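You operate a simulated robot arm through the tools that you are given. There is no shell and no other tool. Be economical: measure what you need, move in short steps, check, and stop when the job is done.

The job below is to be done with a simulated robot arm. You get a single attempt, and the scene is never put back.

## Task
Brush the group head, flush it clean, then switch the machine off.
Fine: use the black brush and put it back; flush with 1 CUP; other controls and the portafilter stay as they are. Set down upright: black brush.

The check looks at the end state, three seconds after you hand in, the way a careful person would. Anything else that was tipped, shoved, dropped, spilled or broken makes it a failure.

## Robot
A 7-joint arm with a two-finger parallel gripper, fixed in place. Base frame: the origin is at the foot of the arm, x ahead of it, y to its left, z up; the work surface is at about z = 900. Units: mm, degrees, N and s.
With the tool pointing down near the work surface it reaches from about 200 to 740 mm from the base axis. Its first joint turns from -166.0 to 166.0 degrees. Payload 1.57 kg.
Tool frame: the origin (TCP) lies between the finger pads and is the grasp point; the fingertips stand 30 mm ahead of it; z points along the fingers, y is the line along which they close. The gripper opens to 110 mm. The fingers are 24 mm wide and 12 mm thick; the gripper's body (48 by 112 mm) begins 78 mm behind the TCP.
Orientation is told as [roll, pitch, yaw] about the base's x, y, z axes, in that order, counted from this pose: with the fingers straight down and closing along the base's y, the tool's x points along the base's -x, its y along +y and its z along -z.

## Interface
- The arm moves only by the tool jog_arm. Its argument "series" is a list of rows, each an object (a shift or turn left out is 0, a gripper value left out holds the last) with "turn": the turn, a rotation vector about the tool's x, y, z in rad, a list of three; "travel": the shift along the tool's x, y, z in m, a list of three; "fingers": the finger opening in m, from 0 to 0.11. In form: [{"turn": [ax, ay, az], "travel": [x, y, z], "fingers": fingers}, ...]. A call has 1 to 20 rows; each row is the pose to reach, as a shift and turn from the pose commanded when the call began, along the tool's axes at that moment. A row lasts 0.2 s, in which the tool goes at most 50 mm and 8.6 degrees; a call with a longer step from one row to the next is refused whole, and so is a gripper value outside its range. A pose out of reach is approached as far as the arm can. The call stops where the force on the tool passes 90 N (or 10 N more than at its start, if that is more) or the arm is blocked; 0.2 s more then pass. The fingers move at their own pace (about 45 mm/s each) and stop on an object; they squeeze with about 30 N. The grip force told is the motor's: it shows also when the fingers shut on nothing. Time passes only in rows, and 0.2 s behind the last, so rows that repeat a pose let the fingers close. It gives the time, the measured TCP pose, the force on the tool (base axes), the opening and the grip force at its end, in the units of the frame above (readings bear some noise), with the torque about the TCP (base axes, N m) and any sound that the robot's microphone picked up, and new pictures: "pictures" is both (left out), scene, wrist or none.
- Cameras (640 x 400 px; columns grow to the right, rows downward): "scene" is fixed at [222, 501.5, 1659.2]; the picture's right is [-0.69, -0.73, 0.00], its down [-0.69, 0.66, -0.30] and it looks along [0.22, -0.21, -0.95] (base axes); focal length 294 px, centre (320, 200). "wrist" rides on the gripper at [70, 16, -141] in the tool frame; the picture's right is [-0.23, 0.97, 0.00], its down [-0.86, -0.20, -0.48] and it looks along [-0.47, -0.11, 0.88] (tool axes); focal length 222 px, centre (320, 200). There is no depth. A picture from a camera that has moved, and an enlarged one, comes with that camera's place and axes in the base frame and with its lens.
- slide_trunk(by): slides the trunk up (or, below 0, down) by that many mm; the arm rides with it, the base frame stays. It gives what a move gives, with no picture.
- zoom(camera, box): a new picture of the part [left, top, right, bottom] of that camera's present view, enlarged. No time passes.
- hand_in(): hands the job in; it is judged then, once.

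Go step by step. Nothing tells you positions but the pictures and the camera data: compare them with the known pose of the tool, close in by small moves and look again before you grip or let go. The budget is 120 turns and 200 pictures, counting those below and the enlarged ones. Unless the task says otherwise, let go and move clear before handing in, and close with one line.

The tools are called after "Call:" as name(argument=value, ...) on one line, values as JSON. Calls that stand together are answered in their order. jog_arm: Moves the arm, as the interface text tells. Its arguments: {"type":"object","properties":{"series":{"type":"array","items":{"type":"object","properties":{"turn":{"type":"array","items":{"type":"number"}},"travel":{"type":"array","items":{"type":"number"}},"fingers":{"type":"number"}}}},"pictures":{"type":"string","enum":["both","scene","wrist","none"]}},"required":["series"]} The other tools are called the same way: slide_trunk (by) slides the trunk up or down; zoom (camera, box) takes an enlarged picture of a part of a camera's view; hand_in () hands the job in.

At the start:

```text
t: 0.0
position: [409.5, 272.2, 1269.6]
tool_rot: [-0.1, 0.0, 0.1]
contact_force: [0.3, 0.0, -0.2]
torque: [-0.01, 0.02, 0.0]
finger_gap: 110.0
grasp_force: 0.1
trunk travel left (down, up): [-525.0, 65.0]
```

scene: 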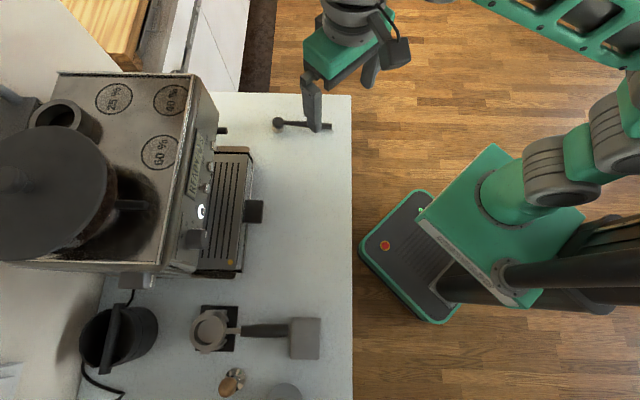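
wrist: 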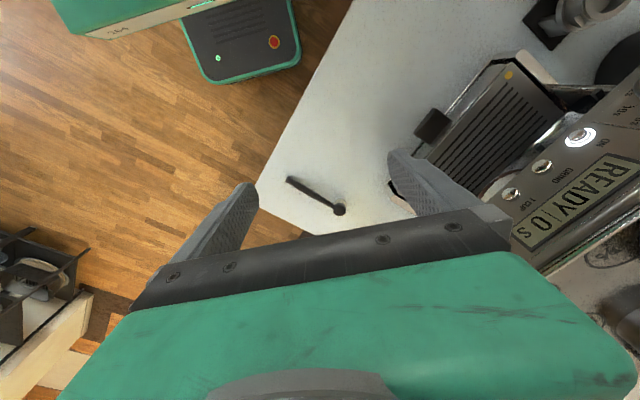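

I see an espresso machine with a portafilter lying apart, and several tools on the counter. I'll enlarge the views to identify the brush, the controls and the group head.

Call:
zoom(camera="scene", box=[170, 80, 370, 280])

Call:
zoom(camera="scene", box=[70, 250, 350, 400])

Call:
zoom(camera="wrist", box=[380, 40, 640, 260])

```text
2.00 times, centred on (270, 180) of scene
camera zoom: at [222.0, 501.5, 1659.2], right [-0.69, -0.73, 0.0], down [-0.69, 0.66, -0.3], along [0.22, -0.21, -0.95], focal length 589 px, centre (420, 240)
```

zoom: 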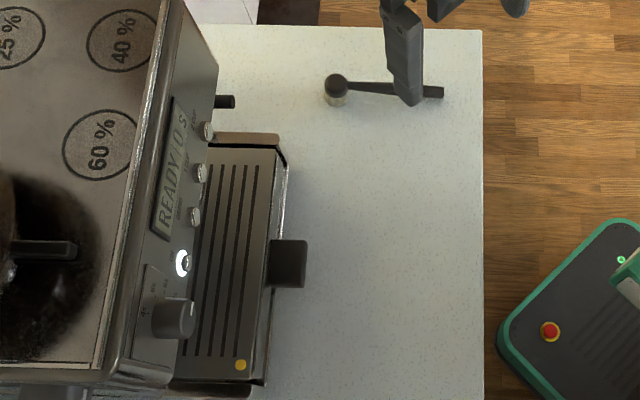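

```text
2.29 times, centred on (210, 325) of scene
camera zoom: at [222.0, 501.5, 1659.2], right [-0.69, -0.73, 0.0], down [-0.69, 0.66, -0.3], along [0.22, -0.21, -0.95], focal length 673 px, centre (571, -86)
```

zoom: 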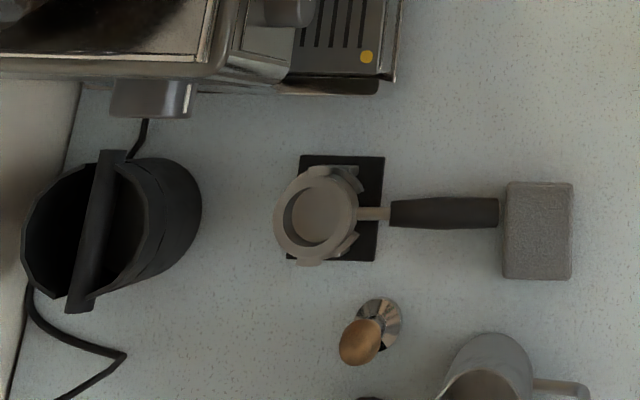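

```text
1.82 times, centred on (510, 150) of wrist
camera zoom: at [340.8, 289.1, 1410.0], right [0.23, 0.97, 0.0], down [0.86, -0.2, 0.48], along [0.47, -0.11, -0.88], focal length 404 px, centre (-26, 291)
```

zoom: 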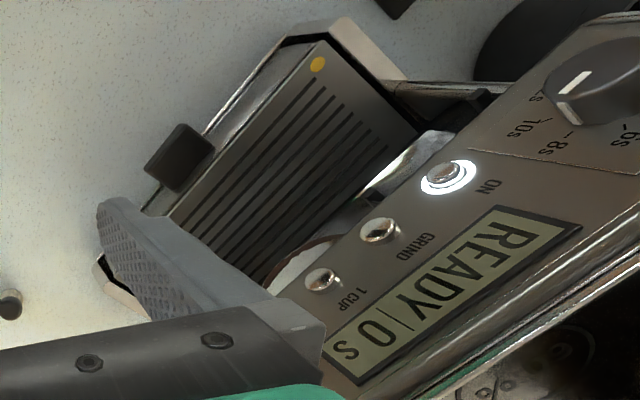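

Call:
zoom(camera="wrist", box=[260, 150, 380, 225])

Call:
zoom(camera="scene", box=[260, 100, 356, 160])

```text
5.33 times, centred on (320, 188) of wrist
camera zoom: at [340.8, 289.1, 1410.0], right [0.23, 0.97, 0.0], down [0.86, -0.2, 0.48], along [0.47, -0.11, -0.88], focal length 1185 px, centre (320, 267)
```

zoom: 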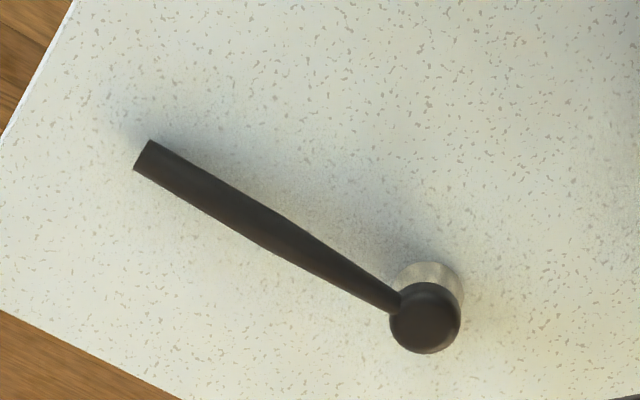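

```text
6.67 times, centred on (308, 130) of scene
camera zoom: at [222.0, 501.5, 1659.2], right [-0.69, -0.73, 0.0], down [-0.69, 0.66, -0.3], along [0.22, -0.21, -0.95], focal length 1963 px, centre (400, 667)
```

zoom: 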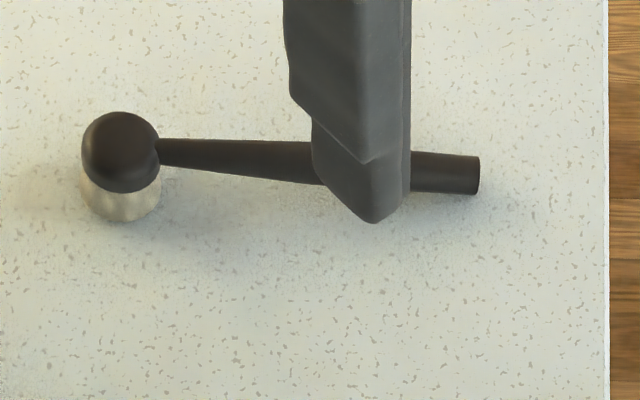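

The black brush rests on its bristles with its handle toward the counter edge. The panel buttons, in order, are dial, ON (lit), GRIND, 1 CUP and one more. I'll turn the tool to face the machine for a look under the overhang.

Call:
jog_arm(series=[{"turn": [0, 0, -0.128], "travel": [0.015, 0.003, 0]}, {"turn": [0, 0, -0.256], "travel": [0.03, 0.006, 0]}, {"turn": [0, 0, -0.384], "travel": [0.045, 0.009, 0]}, {"turn": [0, 0, -0.512], "travel": [0.06, 0.012, 0]}, {"turn": [0, 0, -0.64], "travel": [0.07, 0.015, 0]}, {"turn": [0, 0, -0.768], "travel": [0.08, 0.018, 0]}], pictures="none")

Call:
jog_arm(series=[{"turn": [0, -0.142, 0]}, {"turn": [0, -0.284, 0]}, {"turn": [0, -0.426, 0]}, {"turn": [0, -0.568, 0]}, {"turn": [0, -0.71, 0]}, {"turn": [0, -0.852, 0]}, {"turn": [0, -0.994, 0]}, {"turn": [0, -1.136, 0]}, {"turn": [0, -1.278, 0]}, {"turn": [0, -1.42, 0]}, {"turn": [0, -1.5708, 0]}])

```text
t: 1.4
position: [327.4, 290.6, 1269.2]
tool_rot: [0.0, 0.0, 44.2]
contact_force: [0.3, -0.4, 0.0]
torque: [0.03, -0.02, -0.03]
finger_gap: 109.9
grasp_force: 0.0
trunk travel left (down, up): [-525.0, 65.0]
```

```text
t: 3.2
position: [340.5, 327.8, 1393.5]
tool_rot: [5.0, -53.7, 51.0]
contact_force: [0.4, 0.3, -0.9]
torque: [0.04, 0.05, 0.02]
finger_gap: 110.2
grasp_force: 0.0
out of reach, approached as far as the arm can: row 4, 5, 6, 7, 8, 9
trunk travel left (down, up): [-525.0, 65.0]
stopped in row 9: the arm was blocked; the commanded pose is now the measured one
camera wrist: at [240.2, 208.6, 1421.3], right [-0.71, 0.66, 0.23], down [0.27, -0.05, 0.96], along [0.65, 0.75, -0.15], focal length 222 px, centre (320, 200)
```

scene: 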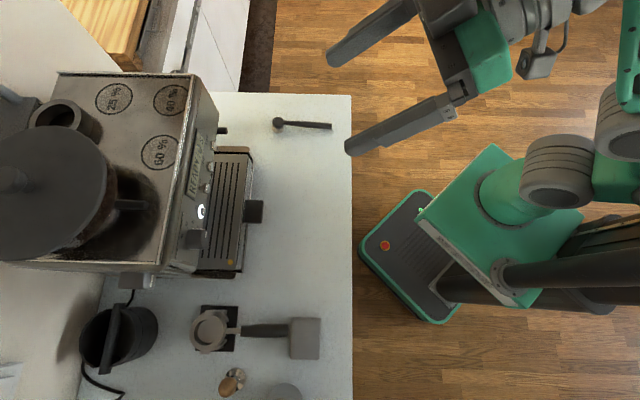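
wrist: 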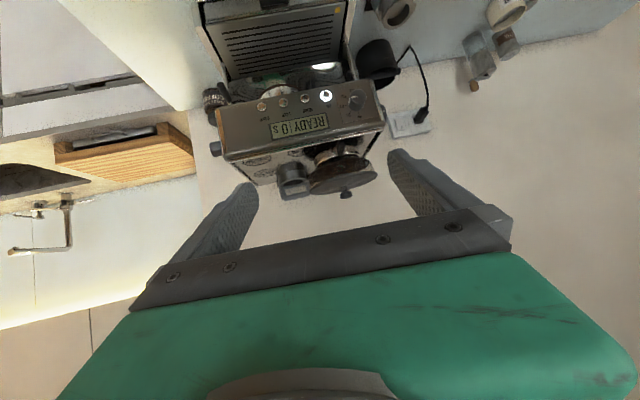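

The arm can't reach the full pitch this close to the base. I'll lower the trunk and try again.

Call:
slide_trunk(by=-300)

Call:
jog_arm(series=[{"turn": [0, -0.14, 0]}, {"turn": [0, -0.28, 0]}, {"turn": [0, -0.42, 0]}, {"turn": [0, -0.56, 0]}])

```text
t: 6.2
position: [349.4, 326.6, 1091.8]
tool_rot: [5.6, -53.5, 50.2]
contact_force: [0.9, 0.3, -0.5]
torque: [0.03, -0.02, -0.02]
finger_gap: 109.9
grasp_force: 0.1
trunk travel left (down, up): [-225.0, 365.0]
```

```text
t: 7.0
position: [349.7, 367.9, 1163.4]
tool_rot: [18.4, -70.1, 47.4]
contact_force: [0.3, 0.1, 0.2]
torque: [-0.02, -0.02, 0.02]
finger_gap: 109.9
grasp_force: 0.0
out of reach, approached as far as the arm can: row 1, 2, 3
trunk travel left (down, up): [-225.0, 365.0]
stopped in row 3: the arm was blocked; the commanded pose is now the measured one
camera wrist: at [266.3, 234.6, 1144.9], right [-0.82, 0.47, 0.32], down [0.2, -0.29, 0.94], along [0.53, 0.83, 0.14], focal length 222 px, centre (320, 200)
```

scene: 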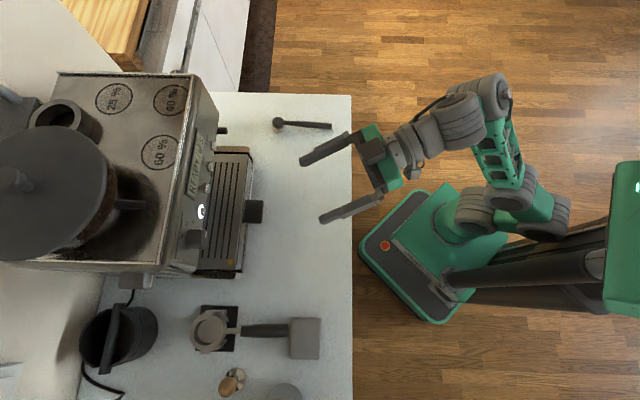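
wrist: 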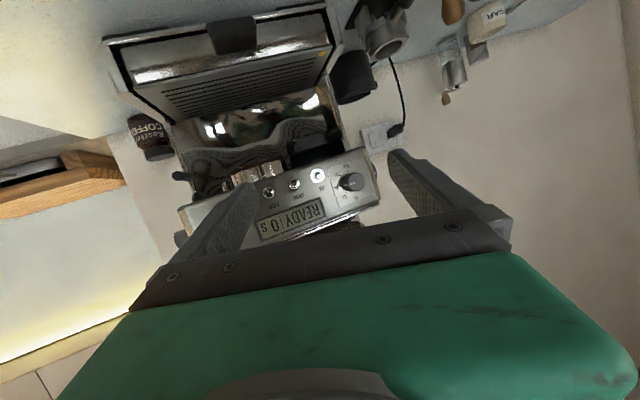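

The arm is close to the required pose but stopped in an awkward spot. I'll go lower and square up to the machine.

Call:
jog_arm(series=[{"travel": [0.035, -0.018, 0.005]}, {"travel": [0.07, -0.037, 0.01]}, {"travel": [0.109, -0.055, 0.015]}, {"turn": [0.09, -0.085, -0.011], "travel": [0.109, -0.055, 0.015]}, {"turn": [0.188, -0.173, -0.023], "travel": [0.109, -0.055, 0.015]}, {"turn": [0.28, -0.26, -0.035], "travel": [0.109, -0.055, 0.015]}, {"turn": [0.375, -0.345, -0.046], "travel": [0.109, -0.055, 0.015]}, {"turn": [0.375, -0.345, -0.046], "travel": [0.109, -0.055, 0.015]}])

```text
t: 7.5
position: [396.0, 393.5, 1022.6]
tool_rot: [29.9, -57.7, 40.1]
contact_force: [-0.2, -0.2, -0.2]
torque: [0.03, -0.01, 0.01]
finger_gap: 110.0
grasp_force: 0.0
trunk travel left (down, up): [-225.0, 365.0]
stopped in row 2: the arm was blocked; the commanded pose is now the measured one
camera wrist: at [320.2, 256.0, 1032.5], right [-0.77, 0.46, 0.45], down [0.41, -0.19, 0.89], along [0.5, 0.87, -0.04], focal length 222 px, centre (320, 200)
```

scene: 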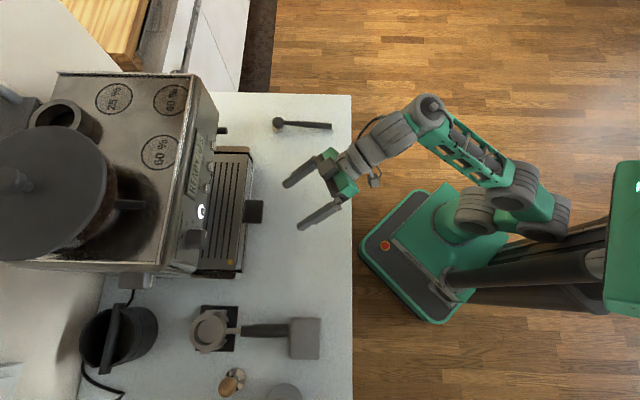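
wrist: 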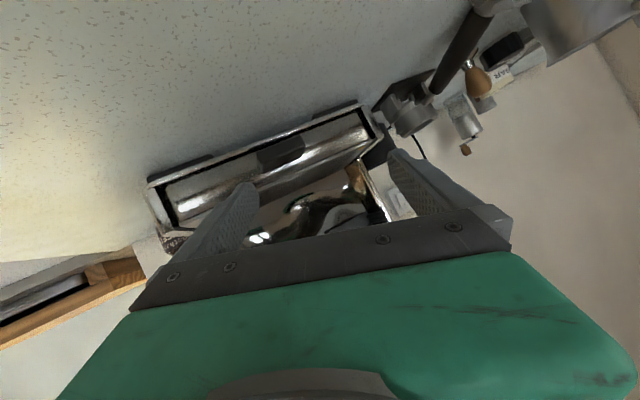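

The arm seems limited when the tool is low relative to its shoulder. I'll raise the tool, drop the trunk to the bottom, then pitch up again.

Call:
jog_arm(series=[{"turn": [0.1, 0.05, 0.002], "travel": [-0.02, 0.006, -0.026]}, {"turn": [0.21, 0.1, 0.004], "travel": [-0.043, 0.013, -0.056]}, {"turn": [0.32, 0.15, 0.006], "travel": [-0.066, 0.02, -0.085]}, {"turn": [0.42, 0.2, 0.01], "travel": [-0.088, 0.026, -0.113]}, {"turn": [0.474, 0.222, 0.01], "travel": [-0.098, 0.029, -0.127]}, {"turn": [0.474, 0.222, 0.01], "travel": [-0.098, 0.029, -0.127]}], pictures="none")

```text
t: 8.8
position: [369.0, 327.1, 1178.5]
tool_rot: [-1.4, -46.2, 44.8]
contact_force: [0.1, 0.2, -0.1]
torque: [0.02, -0.01, 0.0]
finger_gap: 110.1
grasp_force: 0.0
trunk travel left (down, up): [-225.0, 365.0]
```

Call:
slide_trunk(by=-200)

Call:
jog_arm(series=[{"travel": [-0.032, 0, -0.031]}, {"travel": [-0.065, 0, -0.063]}, {"travel": [-0.098, 0, -0.095]}, {"turn": [0, -0.14, 0], "travel": [-0.12, 0, -0.115]}, {"turn": [0, -0.28, 0], "travel": [-0.12, 0, -0.115]}, {"turn": [0, -0.42, 0], "travel": [-0.12, 0, -0.115]}, {"turn": [0, -0.56, 0], "travel": [-0.12, 0, -0.115]}, {"turn": [0, -0.69, 0], "travel": [-0.12, 0, -0.115]}, {"turn": [0, -0.76, 0], "travel": [-0.12, 0, -0.115]}])

```text
t: 11.0
position: [369.6, 328.2, 978.3]
tool_rot: [-1.5, -46.3, 44.7]
contact_force: [-0.4, 0.5, 0.7]
torque: [-0.01, -0.01, 0.04]
finger_gap: 110.3
grasp_force: 0.1
trunk travel left (down, up): [-25.0, 565.0]
```

```text
t: 13.0
position: [375.4, 315.1, 1187.2]
tool_rot: [-10.3, -84.6, 54.5]
contact_force: [-0.5, -0.6, -0.9]
torque: [0.04, -0.02, -0.02]
finger_gap: 109.8
grasp_force: 0.0
out of reach, approached as far as the arm can: row 3, 4, 6, 7, 8, 9
trunk travel left (down, up): [-25.0, 565.0]
camera wrist: at [259.0, 223.2, 1129.8], right [-0.67, 0.72, 0.21], down [-0.16, -0.41, 0.9], along [0.73, 0.57, 0.38], focal length 222 px, centre (320, 200)
```

scene: 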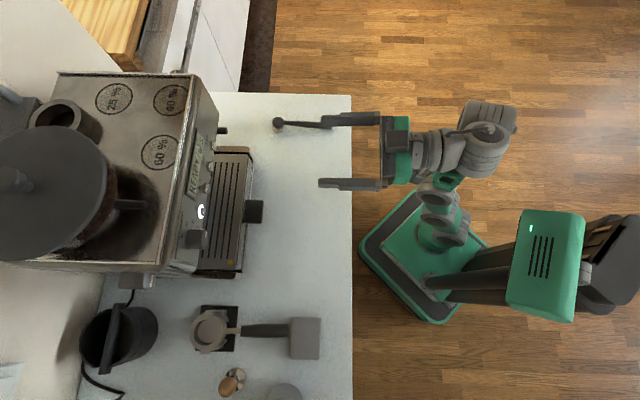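
wrist: 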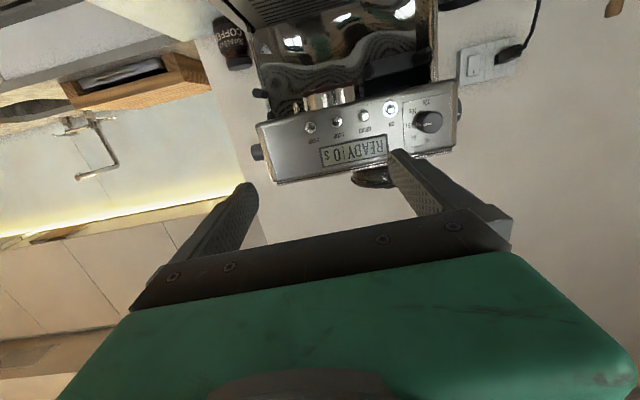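

Lowering the trunk worked and the tool is now nearly horizontal. A chrome ring is visible below the panel; I'll enlarge it.

Call:
zoom(camera="wrist", box=[230, 0, 470, 190])

```text
2.11 times, centred on (350, 95) of wrist
camera zoom: at [259.0, 223.2, 1129.8], right [-0.67, 0.72, 0.21], down [-0.16, -0.41, 0.9], along [0.73, 0.57, 0.38], focal length 468 px, centre (257, 421)
```

zoom: 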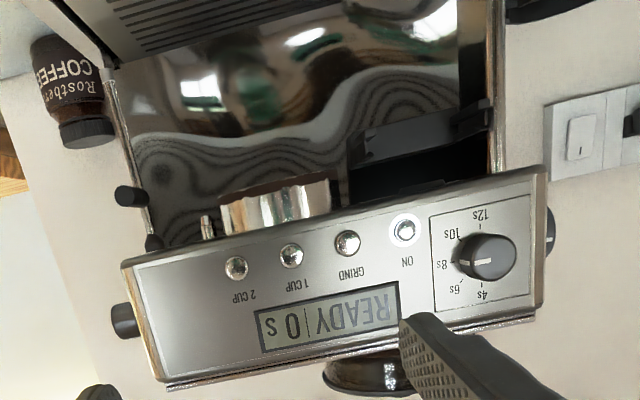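

The group head is the chrome ring under the panel, in line with 1 CUP at about (567, 538, 1108). The brush has to be flipped for use, so I'll test whether the wrist can roll 180°.

Call:
jog_arm(series=[{"turn": [0, 0, 0.145]}, {"turn": [0, 0, 0.29]}, {"turn": [0, 0, 0.435]}, {"turn": [0, 0, 0.58]}, {"turn": [0, 0, 0.725]}, {"turn": [0, 0, 0.87]}, {"turn": [0, 0, 1.015]}, {"turn": [0, 0, 1.16]}, {"turn": [0, 0, 1.305]}, {"turn": [0, 0, 1.45]}, {"turn": [0, 0, 1.595]}, {"turn": [0, 0, 1.74]}, {"turn": [0, 0, 1.885]}, {"turn": [0, 0, 2.03]}, {"turn": [0, 0, 2.175]}, {"turn": [0, 0, 2.32]}, {"turn": [0, 0, 2.465]}, {"turn": [0, 0, 2.61]}, {"turn": [0, 0, 2.755]}, {"turn": [0, 0, 2.9]}], pictures="none")

```text
t: 17.2
position: [371.6, 315.2, 1189.5]
tool_rot: [69.7, 74.3, -65.5]
contact_force: [-0.7, -0.7, 1.1]
torque: [-0.03, 0.02, 0.0]
finger_gap: 110.0
grasp_force: 0.0
out of reach, approached as far as the arm can: row 13, 14, 15, 16, 17
trunk travel left (down, up): [-25.0, 565.0]
```

The roll works. Now I'll lower the trunk fully and bring the open gripper behind the brush's handle end, pitched slightly down.

Call:
slide_trunk(by=-25)

Call:
jog_arm(series=[{"turn": [-0.006, -0.05, 0.04], "travel": [-0.029, 0.0215, -0.004], "fingers": 0.06}, {"turn": [-0.012, -0.1, 0.08], "travel": [-0.058, 0.043, -0.0075]}, {"turn": [-0.018, -0.15, 0.12], "travel": [-0.087, 0.0645, -0.011]}, {"turn": [-0.023, -0.2, 0.16], "travel": [-0.116, 0.086, -0.015]}, {"turn": [-0.029, -0.25, 0.2], "travel": [-0.145, 0.1075, -0.0185]}, {"turn": [-0.035, -0.3, 0.24], "travel": [-0.174, 0.129, -0.022]}, {"turn": [-0.041, -0.349, 0.279], "travel": [-0.2035, 0.1505, -0.026]}, {"turn": [-0.041, -0.349, 0.279], "travel": [-0.2035, 0.1505, -0.026]}])

```text
t: 17.9
position: [372.4, 315.7, 1163.7]
tool_rot: [69.6, 74.2, -65.7]
contact_force: [-0.6, -0.9, 0.6]
torque: [0.0, 0.01, 0.0]
finger_gap: 110.1
grasp_force: 0.0
trunk travel left (down, up): [0.0, 590.0]
```

```text
t: 19.9
position: [346.5, 95.7, 1152.8]
tool_rot: [22.6, 77.5, -120.4]
contact_force: [-6.1, -2.9, 0.4]
torque: [0.04, -0.07, -0.1]
finger_gap: 60.1
grasp_force: 0.0
out of reach, approached as far as the arm can: row 2, 3, 4, 5, 6, 7, 8
trunk travel left (down, up): [0.0, 590.0]
stopped in row 8: the arm was blocked; the commanded pose is now the measured one
camera wrist: at [253.2, 15.2, 1250.6], right [0.57, -0.81, -0.14], down [-0.59, -0.28, -0.76], along [0.57, 0.51, -0.64], focal length 222 px, centre (320, 200)
```

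scene: 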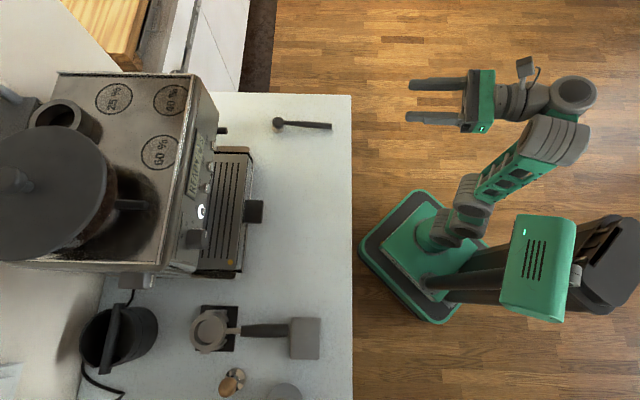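
wrist: 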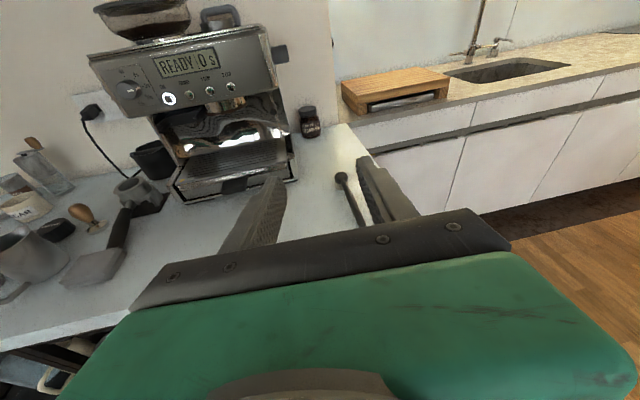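

The brush and the whole machine are now clearly visible from the front. I'll move forward and down toward the brush tail.

Call:
jog_arm(series=[{"turn": [0, -0.04, 0], "travel": [-0.01, 0.005, 0.027]}, {"turn": [0, -0.08, 0], "travel": [-0.02, 0.01, 0.055]}, {"turn": [0, -0.12, 0], "travel": [-0.035, 0.015, 0.085]}, {"turn": [0, -0.16, 0], "travel": [-0.055, 0.02, 0.115]}, {"turn": [0, -0.2, 0], "travel": [-0.075, 0.025, 0.14]}, {"turn": [0, -0.24, 0], "travel": [-0.095, 0.03, 0.1626]}, {"turn": [0, -0.24, 0], "travel": [-0.1157, 0.0306, 0.1626]}, {"turn": [0, -0.24, 0], "travel": [-0.1157, 0.0306, 0.1626]}])

```text
t: 21.7
position: [501.7, 156.3, 1044.2]
tool_rot: [9.9, 62.9, -133.5]
contact_force: [0.3, -1.0, -0.3]
torque: [0.0, 0.03, 0.01]
finger_gap: 60.1
grasp_force: 0.0
out of reach, approached as far as the arm can: row 3, 4, 5, 6, 7, 8
trunk travel left (down, up): [0.0, 590.0]
camera wrist: at [430.3, 93.7, 1171.0], right [0.52, -0.84, -0.13], down [-0.74, -0.37, -0.56], along [0.43, 0.39, -0.82], focal length 222 px, centre (320, 200)
```

scene: 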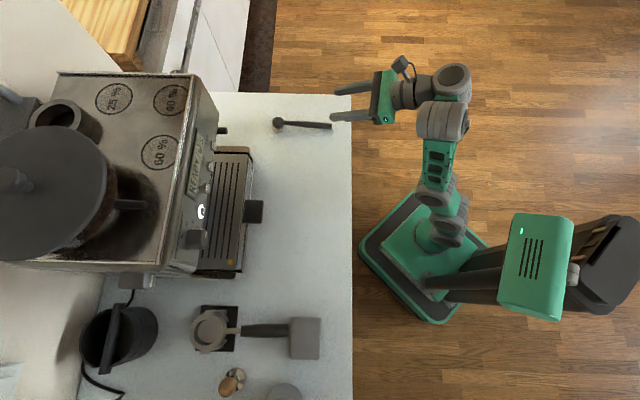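
wrist: 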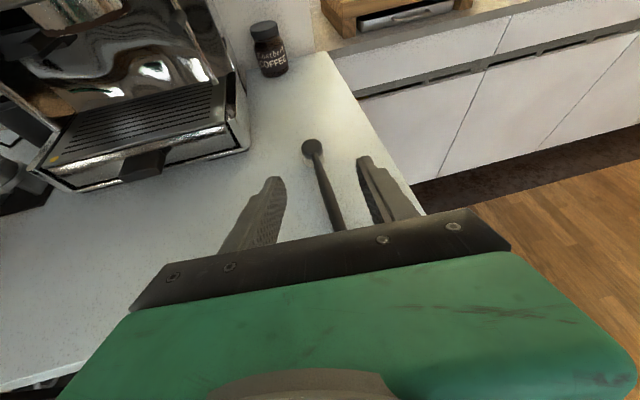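

Call:
zoom(camera="wrist", box=[260, 125, 420, 225])

Call:
zoom(camera="scene", box=[260, 80, 380, 155])

```text
4.00 times, centred on (340, 175) of wrist
camera zoom: at [430.3, 93.7, 1171.0], right [0.52, -0.84, -0.13], down [-0.74, -0.37, -0.56], along [0.43, 0.39, -0.82], focal length 888 px, centre (240, 300)
```

zoom: 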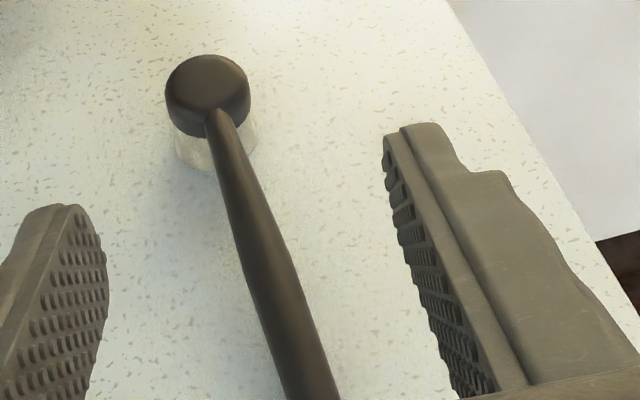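

```text
5.33 times, centred on (320, 118) of scene
camera zoom: at [222.0, 501.5, 1659.2], right [-0.69, -0.73, 0.0], down [-0.69, 0.66, -0.3], along [0.22, -0.21, -0.95], focal length 1570 px, centre (320, 640)
```

zoom: 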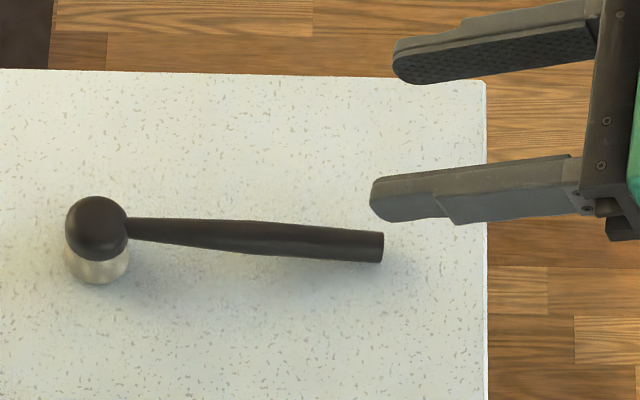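

The brush head is at about (634, 271, 937), and the handle runs roughly level at 45° to its tail near (527, 163, 928). The arm looks wound up from the roll direction I chose, so I'll back off, unwind and roll the other way.

Call:
jog_arm(series=[{"turn": [0, 0, -0.145], "travel": [0.028, -0.027, -0.01]}, {"turn": [0, 0, -0.29], "travel": [0.056, -0.053, -0.02]}, {"turn": [0, 0, -0.435], "travel": [0.084, -0.08, -0.03]}, {"turn": [0, 0, -0.58], "travel": [0.112, -0.107, -0.041]}, {"turn": [0, 0, -0.725], "travel": [0.112, -0.107, -0.041]}, {"turn": [0, 0, -0.87], "travel": [0.112, -0.107, -0.041]}, {"turn": [0, 0, -1.015], "travel": [0.112, -0.107, -0.041]}, {"turn": [0, 0, -1.16], "travel": [0.112, -0.107, -0.041]}, {"turn": [0, 0, -1.305], "travel": [0.112, -0.107, -0.041]}, {"turn": [0, 0, -1.45], "travel": [0.112, -0.107, -0.041]}, {"turn": [0, 0, -1.595], "travel": [0.112, -0.107, -0.041]}, {"turn": [0, 0, -1.74], "travel": [0.112, -0.107, -0.041]}, {"turn": [0, 0, -1.885], "travel": [0.112, -0.107, -0.041]}, {"turn": [0, 0, -2.03], "travel": [0.112, -0.107, -0.041]}, {"turn": [0, 0, -2.175], "travel": [0.112, -0.107, -0.041]}, {"turn": [0, 0, -2.32], "travel": [0.112, -0.107, -0.041]}, {"turn": [0, 0, -2.465], "travel": [0.112, -0.107, -0.041]}, {"turn": [0, 0, -2.61], "travel": [0.112, -0.107, -0.041]}, {"turn": [0, 0, -2.755], "travel": [0.112, -0.107, -0.041]}, {"turn": [0, 0, -2.9], "travel": [0.112, -0.107, -0.041]}], pictures="none")

Call:
jog_arm(series=[{"turn": [0, 0, -0.145]}, {"turn": [0, 0, -0.29]}, {"turn": [0, 0, -0.435]}, {"turn": [0, 0, -0.58]}, {"turn": [0, 0, -0.725]}, {"turn": [0, 0, -0.87]}, {"turn": [0, 0, -1.015]}, {"turn": [0, 0, -1.16]}, {"turn": [0, 0, -1.305]}, {"turn": [0, 0, -1.45]}, {"turn": [0, 0, -1.595]}, {"turn": [0, 0, -1.74]}, {"turn": [0, 0, -1.885]}, {"turn": [0, 0, -2.03]}, {"turn": [0, 0, -2.175]}, {"turn": [0, 0, -2.32]}, {"turn": [0, 0, -2.465]}, {"turn": [0, 0, -2.61]}, {"turn": [0, 0, -2.755]}, {"turn": [0, 0, -2.9]}], pictures="scene")

```text
t: 25.9
position: [413.0, 225.2, 1141.1]
tool_rot: [16.9, -62.2, 16.5]
contact_force: [-0.2, 0.7, 0.0]
torque: [-0.01, -0.05, -0.01]
finger_gap: 59.8
grasp_force: 0.1
out of reach, approached as far as the arm can: row 3, 4, 5, 6, 7, 8, 9, 10, 11, 12, 13, 14, 15, 16, 17, 18, 19, 20
trunk travel left (down, up): [0.0, 590.0]
```

```text
t: 30.1
position: [413.8, 225.7, 1139.5]
tool_rot: [-37.5, 55.7, 172.6]
contact_force: [0.0, 0.7, 0.1]
torque: [0.0, 0.03, 0.04]
finger_gap: 59.8
grasp_force: 0.1
trunk travel left (down, up): [0.0, 590.0]
```

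scene: 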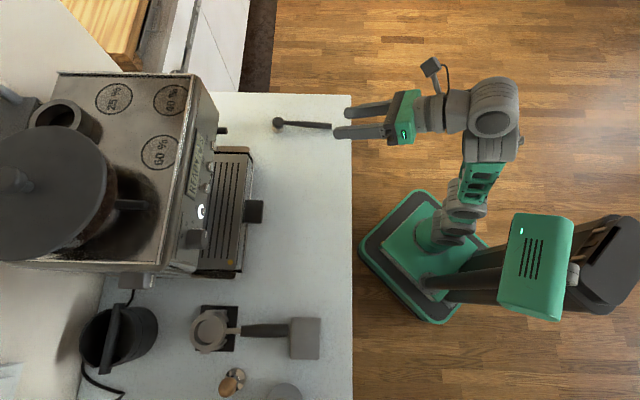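

The wrist now has its full range. I'll square up along the handle, with the fingers just behind the tail and above it.

Call:
jog_arm(series=[{"turn": [0.032, 0.028, -0.075], "travel": [-0.016, 0.029, 0.015]}, {"turn": [0.064, 0.056, -0.15], "travel": [-0.032, 0.058, 0.03]}, {"turn": [0.096, 0.084, -0.225], "travel": [-0.048, 0.087, 0.045]}, {"turn": [0.129, 0.112, -0.3], "travel": [-0.064, 0.116, 0.06]}, {"turn": [0.161, 0.14, -0.375], "travel": [-0.08, 0.146, 0.075]}, {"turn": [0.193, 0.168, -0.449], "travel": [-0.0957, 0.175, 0.0905]}, {"turn": [0.193, 0.168, -0.449], "travel": [-0.0957, 0.175, 0.0905]}])

```text
t: 31.7
position: [491.5, 129.7, 957.5]
tool_rot: [-0.8, 75.2, -135.8]
contact_force: [-0.8, 0.1, 0.9]
torque: [-0.02, 0.0, -0.03]
finger_gap: 59.7
grasp_force: 0.1
out of reach, approached as far as the arm can: row 1, 2, 3, 4, 5
trunk travel left (down, up): [0.0, 590.0]
camera wrist: at [419.3, 34.5, 1061.3], right [0.65, -0.73, -0.22], down [-0.63, -0.34, -0.7], along [0.44, 0.59, -0.68], focal length 222 px, centre (320, 200)
```

scene: 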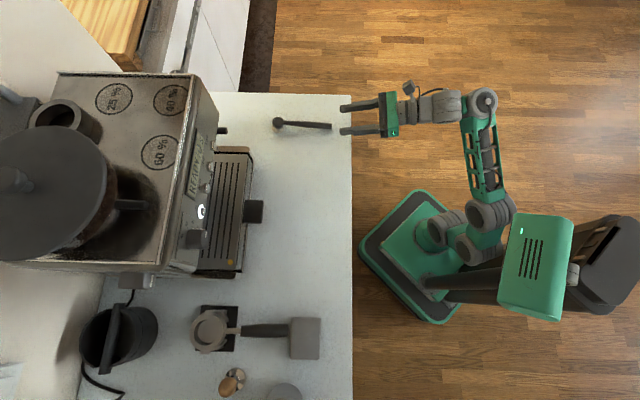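
wrist: 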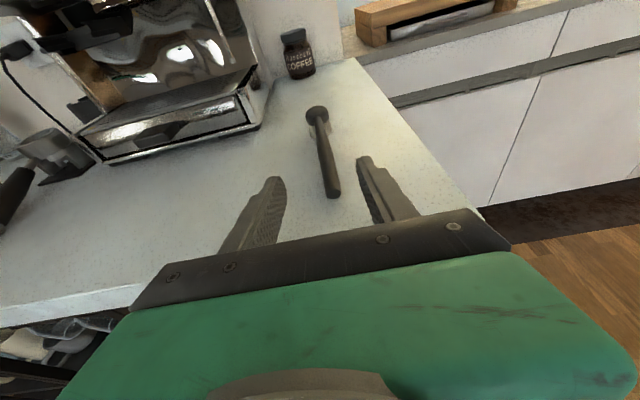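

Call:
zoom(camera="wrist", box=[240, 95, 432, 215])

Call:
zoom(camera="scene", box=[260, 80, 420, 180])

```text
3.33 times, centred on (336, 155) of wrist
camera zoom: at [419.3, 34.5, 1061.3], right [0.65, -0.73, -0.22], down [-0.63, -0.34, -0.7], along [0.44, 0.59, -0.68], focal length 740 px, centre (267, 350)
```

zoom: 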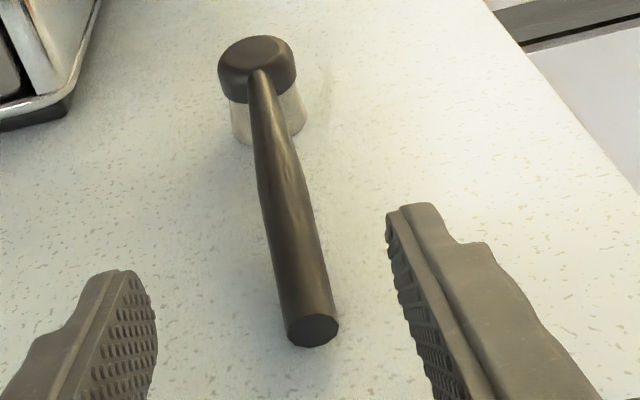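

```text
4.00 times, centred on (340, 130) of scene
camera zoom: at [222.0, 501.5, 1659.2], right [-0.69, -0.73, 0.0], down [-0.69, 0.66, -0.3], along [0.22, -0.21, -0.95], focal length 1178 px, centre (240, 480)
```

zoom: 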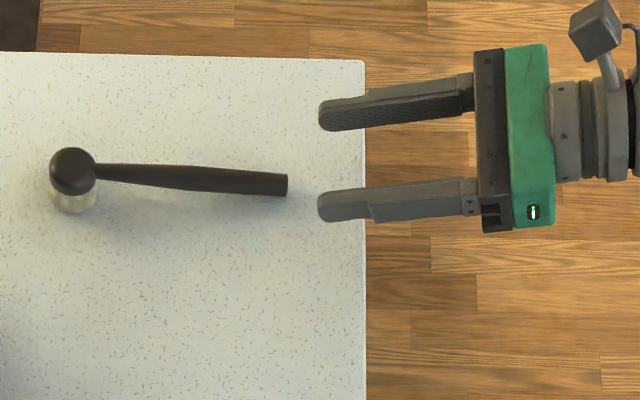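

The handle actually slopes down to the tail, which nearly touches the counter at about (534, 156, 912). I'll flatten the tool to about 10°, center on the handle line and stop just behind the tail.

Call:
jog_arm(series=[{"turn": [0.02, 0.042, 0], "travel": [-0.005, 0.007, 0.006]}, {"turn": [0.04, 0.084, 0], "travel": [-0.0099, 0.0131, 0.0117]}, {"turn": [0.04, 0.084, 0], "travel": [-0.0099, 0.0131, 0.0117]}])

Call:
zoom(camera="wrist", box=[240, 95, 432, 215])

Call:
zoom(camera="scene", box=[260, 80, 420, 180])

```text
t: 32.5
position: [508.7, 125.4, 946.2]
tool_rot: [-3.7, 79.8, -136.6]
contact_force: [-0.3, -0.5, -0.2]
torque: [-0.01, 0.01, -0.01]
finger_gap: 60.1
grasp_force: 0.2
trunk travel left (down, up): [0.0, 590.0]
camera wrist: at [435.7, 22.3, 1038.9], right [0.68, -0.69, -0.23], down [-0.58, -0.31, -0.76], along [0.45, 0.65, -0.61], focal length 222 px, centre (320, 200)
```

scene: 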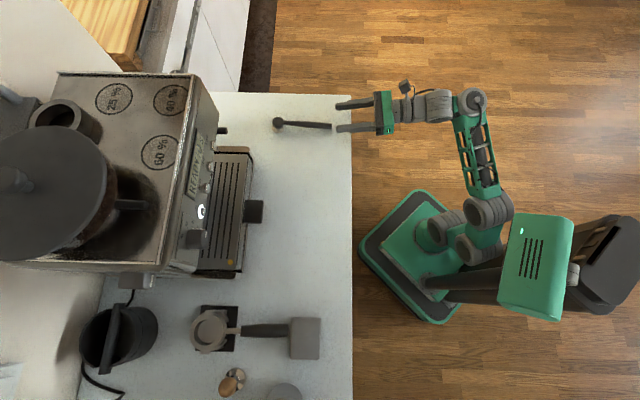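
wrist: 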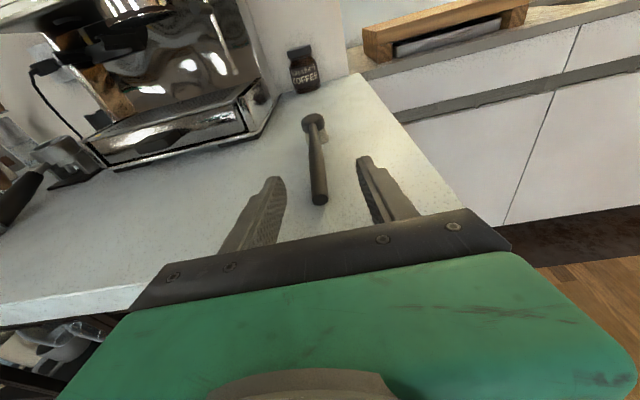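

```text
3.33 times, centred on (336, 155) of wrist
camera zoom: at [435.7, 22.3, 1038.9], right [0.68, -0.69, -0.23], down [-0.58, -0.31, -0.76], along [0.45, 0.65, -0.61], focal length 740 px, centre (267, 350)
```

zoom: 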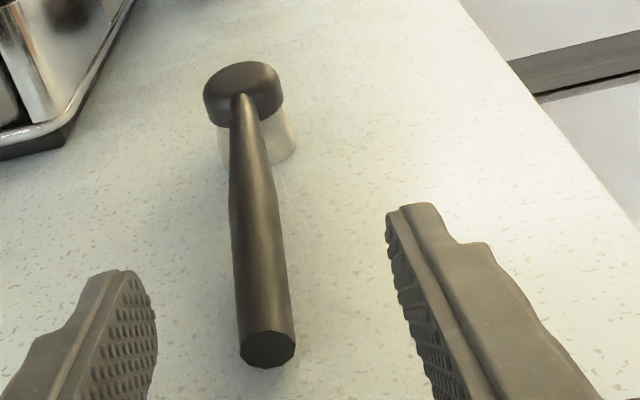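

```text
4.00 times, centred on (340, 130) of scene
camera zoom: at [222.0, 501.5, 1659.2], right [-0.69, -0.73, 0.0], down [-0.69, 0.66, -0.3], along [0.22, -0.21, -0.95], focal length 1178 px, centre (240, 480)
```

zoom: 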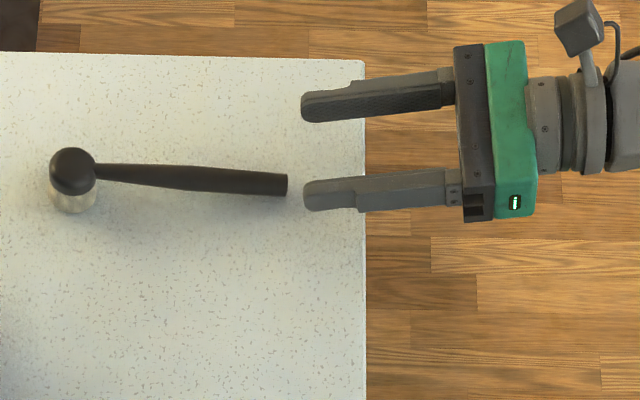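

Tool and handle are aligned at yaw 47°. I'll lower to handle height behind the tail and check the reading.

Call:
jog_arm(series=[{"travel": [-0.012, -0.0045, 0.002]}, {"travel": [-0.0225, -0.0045, 0.004]}, {"travel": [-0.0225, -0.0045, 0.004]}])

Call:
zoom(camera="wrist", box=[240, 95, 432, 215])

```text
t: 33.3
position: [505.8, 131.4, 925.4]
tool_rot: [-3.7, 79.9, -136.7]
contact_force: [0.0, -0.5, 0.5]
torque: [-0.02, 0.0, -0.03]
finger_gap: 60.0
grasp_force: 0.0
trunk travel left (down, up): [0.0, 590.0]
camera wrist: at [432.6, 26.1, 1017.9], right [0.68, -0.69, -0.24], down [-0.58, -0.31, -0.76], along [0.45, 0.65, -0.61], focal length 222 px, centre (320, 200)
```

scene: 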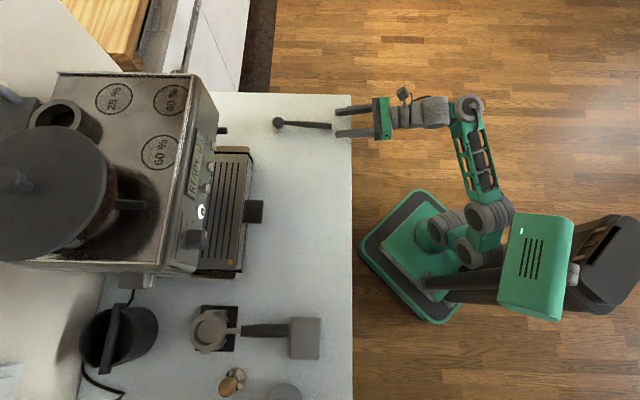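
wrist: 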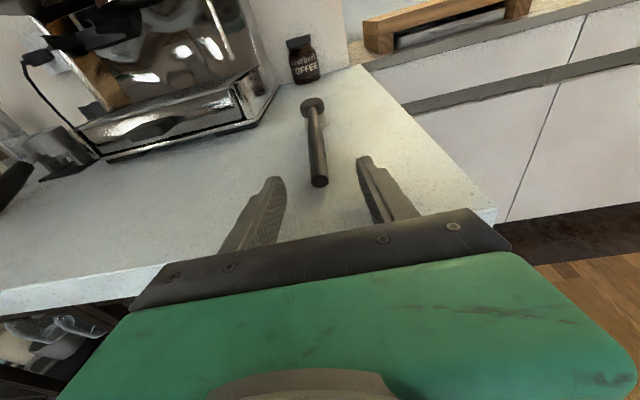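

```text
3.33 times, centred on (336, 155) of wrist
camera zoom: at [432.6, 26.1, 1017.9], right [0.68, -0.69, -0.24], down [-0.58, -0.31, -0.76], along [0.45, 0.65, -0.61], focal length 740 px, centre (267, 350)
```

zoom: 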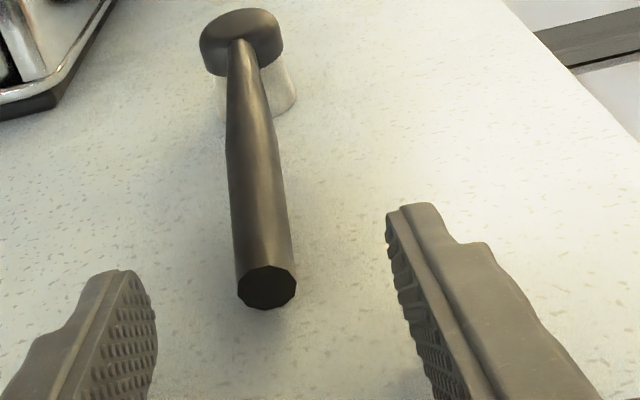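

The tail sits at about (529, 159, 910) and the axis lines up with it. I'll advance over the handle and close.

Call:
jog_arm(series=[{"travel": [0.0015, -0.002, 0.0165]}, {"travel": [0.003, -0.002, 0.034]}, {"travel": [0.005, -0.002, 0.051]}, {"travel": [0.0071, -0.002, 0.0678]}, {"travel": [0.0071, -0.002, 0.0678]}])

Call:
zoom(camera="wrist", box=[240, 95, 432, 215])

Call:
zoom(camera="scene", box=[260, 80, 420, 180])

```text
t: 34.5
position: [550.8, 179.0, 919.8]
tool_rot: [-3.7, 79.9, -136.8]
contact_force: [-16.3, -10.5, -4.9]
torque: [0.14, 0.11, -0.74]
finger_gap: 60.2
grasp_force: 0.1
trunk travel left (down, up): [0.0, 590.0]
camera wrist: at [477.2, 75.4, 1012.9], right [0.68, -0.69, -0.23], down [-0.58, -0.31, -0.76], along [0.45, 0.65, -0.61], focal length 222 px, centre (320, 200)
```

scene: 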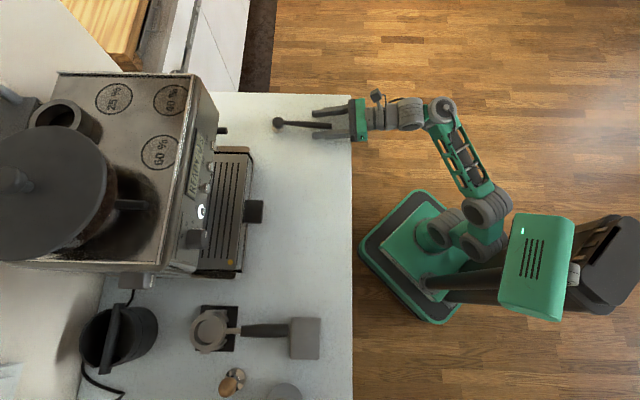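
wrist: 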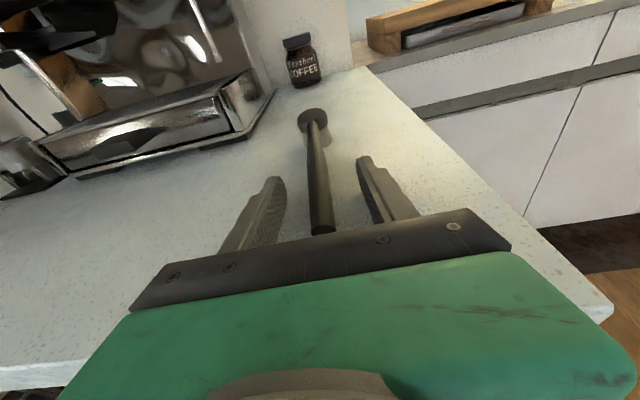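

```text
3.33 times, centred on (336, 155) of wrist
camera zoom: at [477.2, 75.4, 1012.9], right [0.68, -0.69, -0.23], down [-0.58, -0.31, -0.76], along [0.45, 0.65, -0.61], focal length 740 px, centre (267, 350)
```

zoom: 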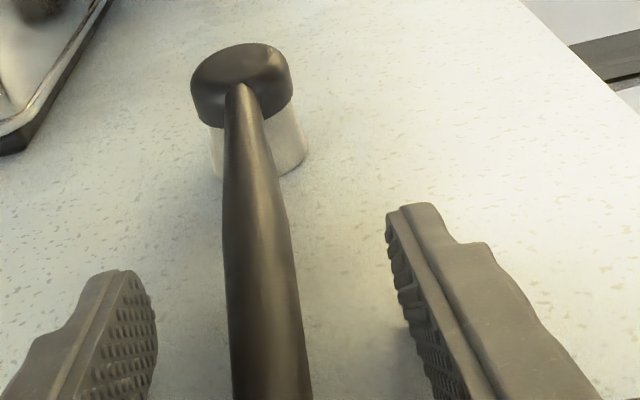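

```text
4.00 times, centred on (340, 130) of scene
camera zoom: at [222.0, 501.5, 1659.2], right [-0.69, -0.73, 0.0], down [-0.69, 0.66, -0.3], along [0.22, -0.21, -0.95], focal length 1178 px, centre (240, 480)
```

zoom: 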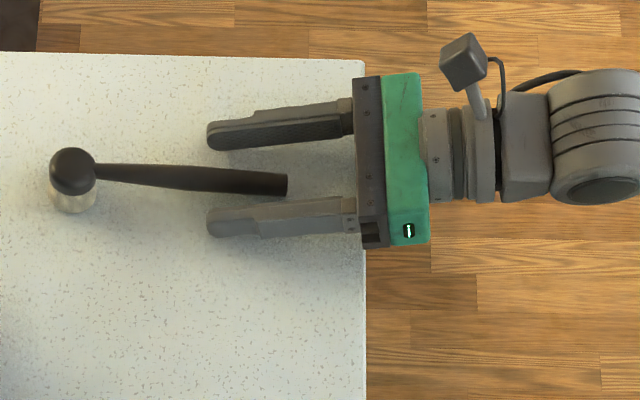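

A light contact of about 20 N shows the palm touching the counter edge. I'll back off 8 mm and close the fingers.

Call:
jog_arm(series=[{"travel": [0.001, -0.001, -0.008]}, {"travel": [0.001, -0.001, -0.008]}], pictures="none")

Call:
jog_arm(series=[{"fingers": 0.04}, {"fingers": 0.025}, {"fingers": 0.01}, {"fingers": 0.0}, {"fingers": 0.0}, {"fingers": 0.0}])

```text
t: 35.1
position: [546.7, 176.5, 922.3]
tool_rot: [-3.6, 79.9, -136.6]
contact_force: [0.0, -0.1, -0.6]
torque: [0.02, 0.0, 0.04]
finger_gap: 59.9
grasp_force: 0.0
trunk travel left (down, up): [0.0, 590.0]
```

```text
t: 36.5
position: [545.6, 177.3, 922.8]
tool_rot: [-3.7, 79.9, -136.6]
contact_force: [-0.1, -0.5, 0.8]
torque: [0.01, -0.06, 0.01]
finger_gap: 15.5
grasp_force: 30.4
trunk travel left (down, up): [0.0, 590.0]
camera wrist: at [472.2, 72.2, 1015.3], right [0.68, -0.69, -0.23], down [-0.58, -0.31, -0.76], along [0.45, 0.65, -0.61], focal length 222 px, centre (320, 200)
```

scene: 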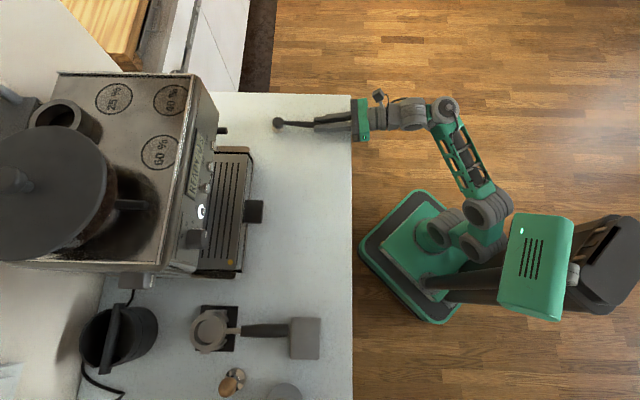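
wrist: 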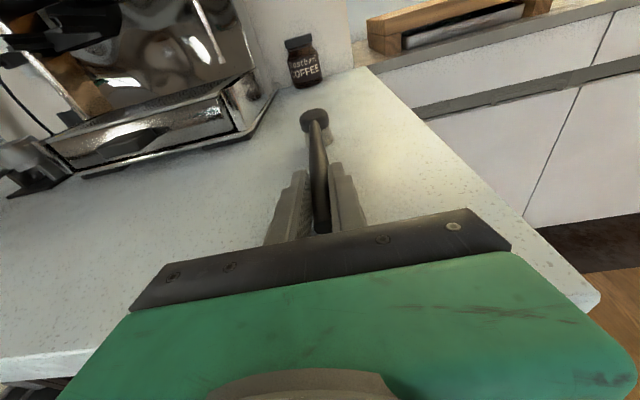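

The brush is gripped with a 15.5 mm gap and no force on the tool. I've noted this pose for the return, and will lift straight up and then back into clear space.

Call:
jog_arm(series=[{"travel": [0.03, 0, -0.005]}, {"travel": [0.07, -0.001, -0.012]}, {"travel": [0.118, -0.001, -0.021]}, {"travel": [0.138, -0.042, -0.033]}, {"travel": [0.158, -0.082, -0.046]}, {"travel": [0.178, -0.122, -0.058]}, {"travel": [0.178, -0.122, -0.058]}])

```text
t: 38.1
position: [437.1, 242.7, 1111.0]
tool_rot: [-3.9, 79.7, -136.8]
contact_force: [-0.3, -0.5, -0.6]
torque: [-0.04, 0.06, 0.03]
finger_gap: 15.7
grasp_force: 30.0
trunk travel left (down, up): [0.0, 590.0]
camera wrist: at [364.9, 137.6, 1204.2], right [0.68, -0.69, -0.24], down [-0.58, -0.31, -0.76], along [0.45, 0.65, -0.61], focal length 222 px, centre (320, 200)
```

scene: 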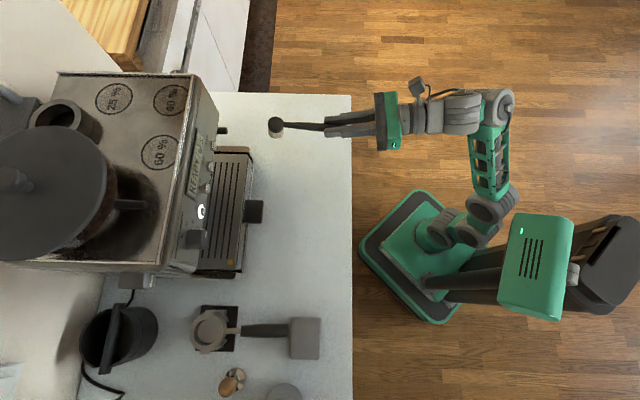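
wrist: 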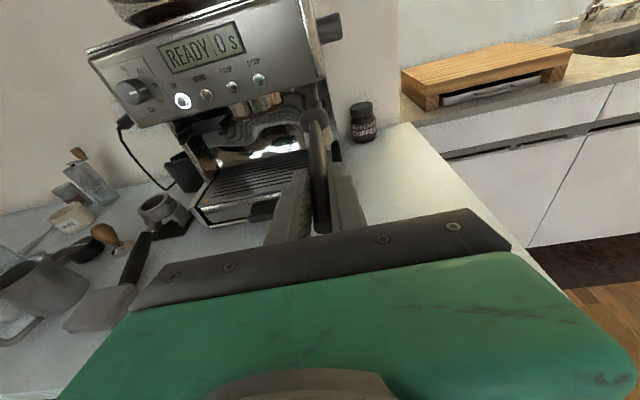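

Lifted cleanly. Now I'll roll 180° so the bristles face up.

Call:
jog_arm(series=[{"turn": [0, 0, 0.149]}, {"turn": [0, 0, 0.298]}, {"turn": [0, 0, 0.447]}, {"turn": [0, 0, 0.596]}, {"turn": [0, 0, 0.745]}, {"turn": [0, 0, 0.894]}, {"turn": [0, 0, 1.043]}, {"turn": [0, 0, 1.192]}, {"turn": [0, 0, 1.341]}, {"turn": [0, 0, 1.49]}, {"turn": [0, 0, 1.639]}, {"turn": [0, 0, 1.788]}, {"turn": [0, 0, 1.937]}, {"turn": [0, 0, 2.086]}, {"turn": [0, 0, 2.235]}, {"turn": [0, 0, 2.384]}, {"turn": [0, 0, 2.533]}, {"turn": [0, 0, 2.682]}, {"turn": [0, 0, 2.831]}, {"turn": [0, 0, 2.98]}])

```text
t: 42.3
position: [440.4, 240.7, 1109.8]
tool_rot: [-39.4, -76.9, 87.4]
contact_force: [-0.6, -1.2, -1.3]
torque: [-0.04, 0.04, 0.0]
finger_gap: 15.7
grasp_force: 29.5
trunk travel left (down, up): [0.0, 590.0]
camera wrist: at [333.6, 133.4, 1063.5], right [-0.72, 0.69, 0.08], down [-0.16, -0.28, 0.95], along [0.67, 0.67, 0.32], focal length 222 px, centre (320, 200)
```

scene: 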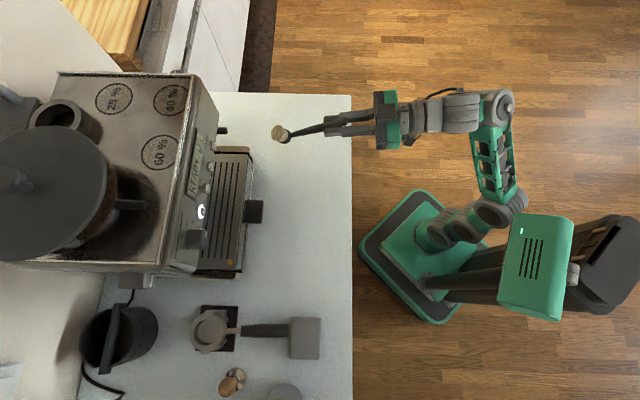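
wrist: 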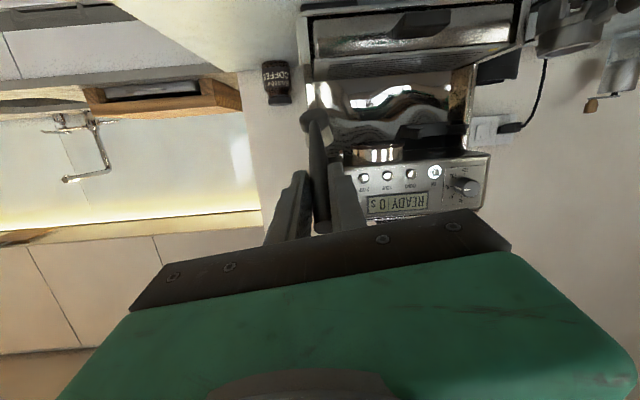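

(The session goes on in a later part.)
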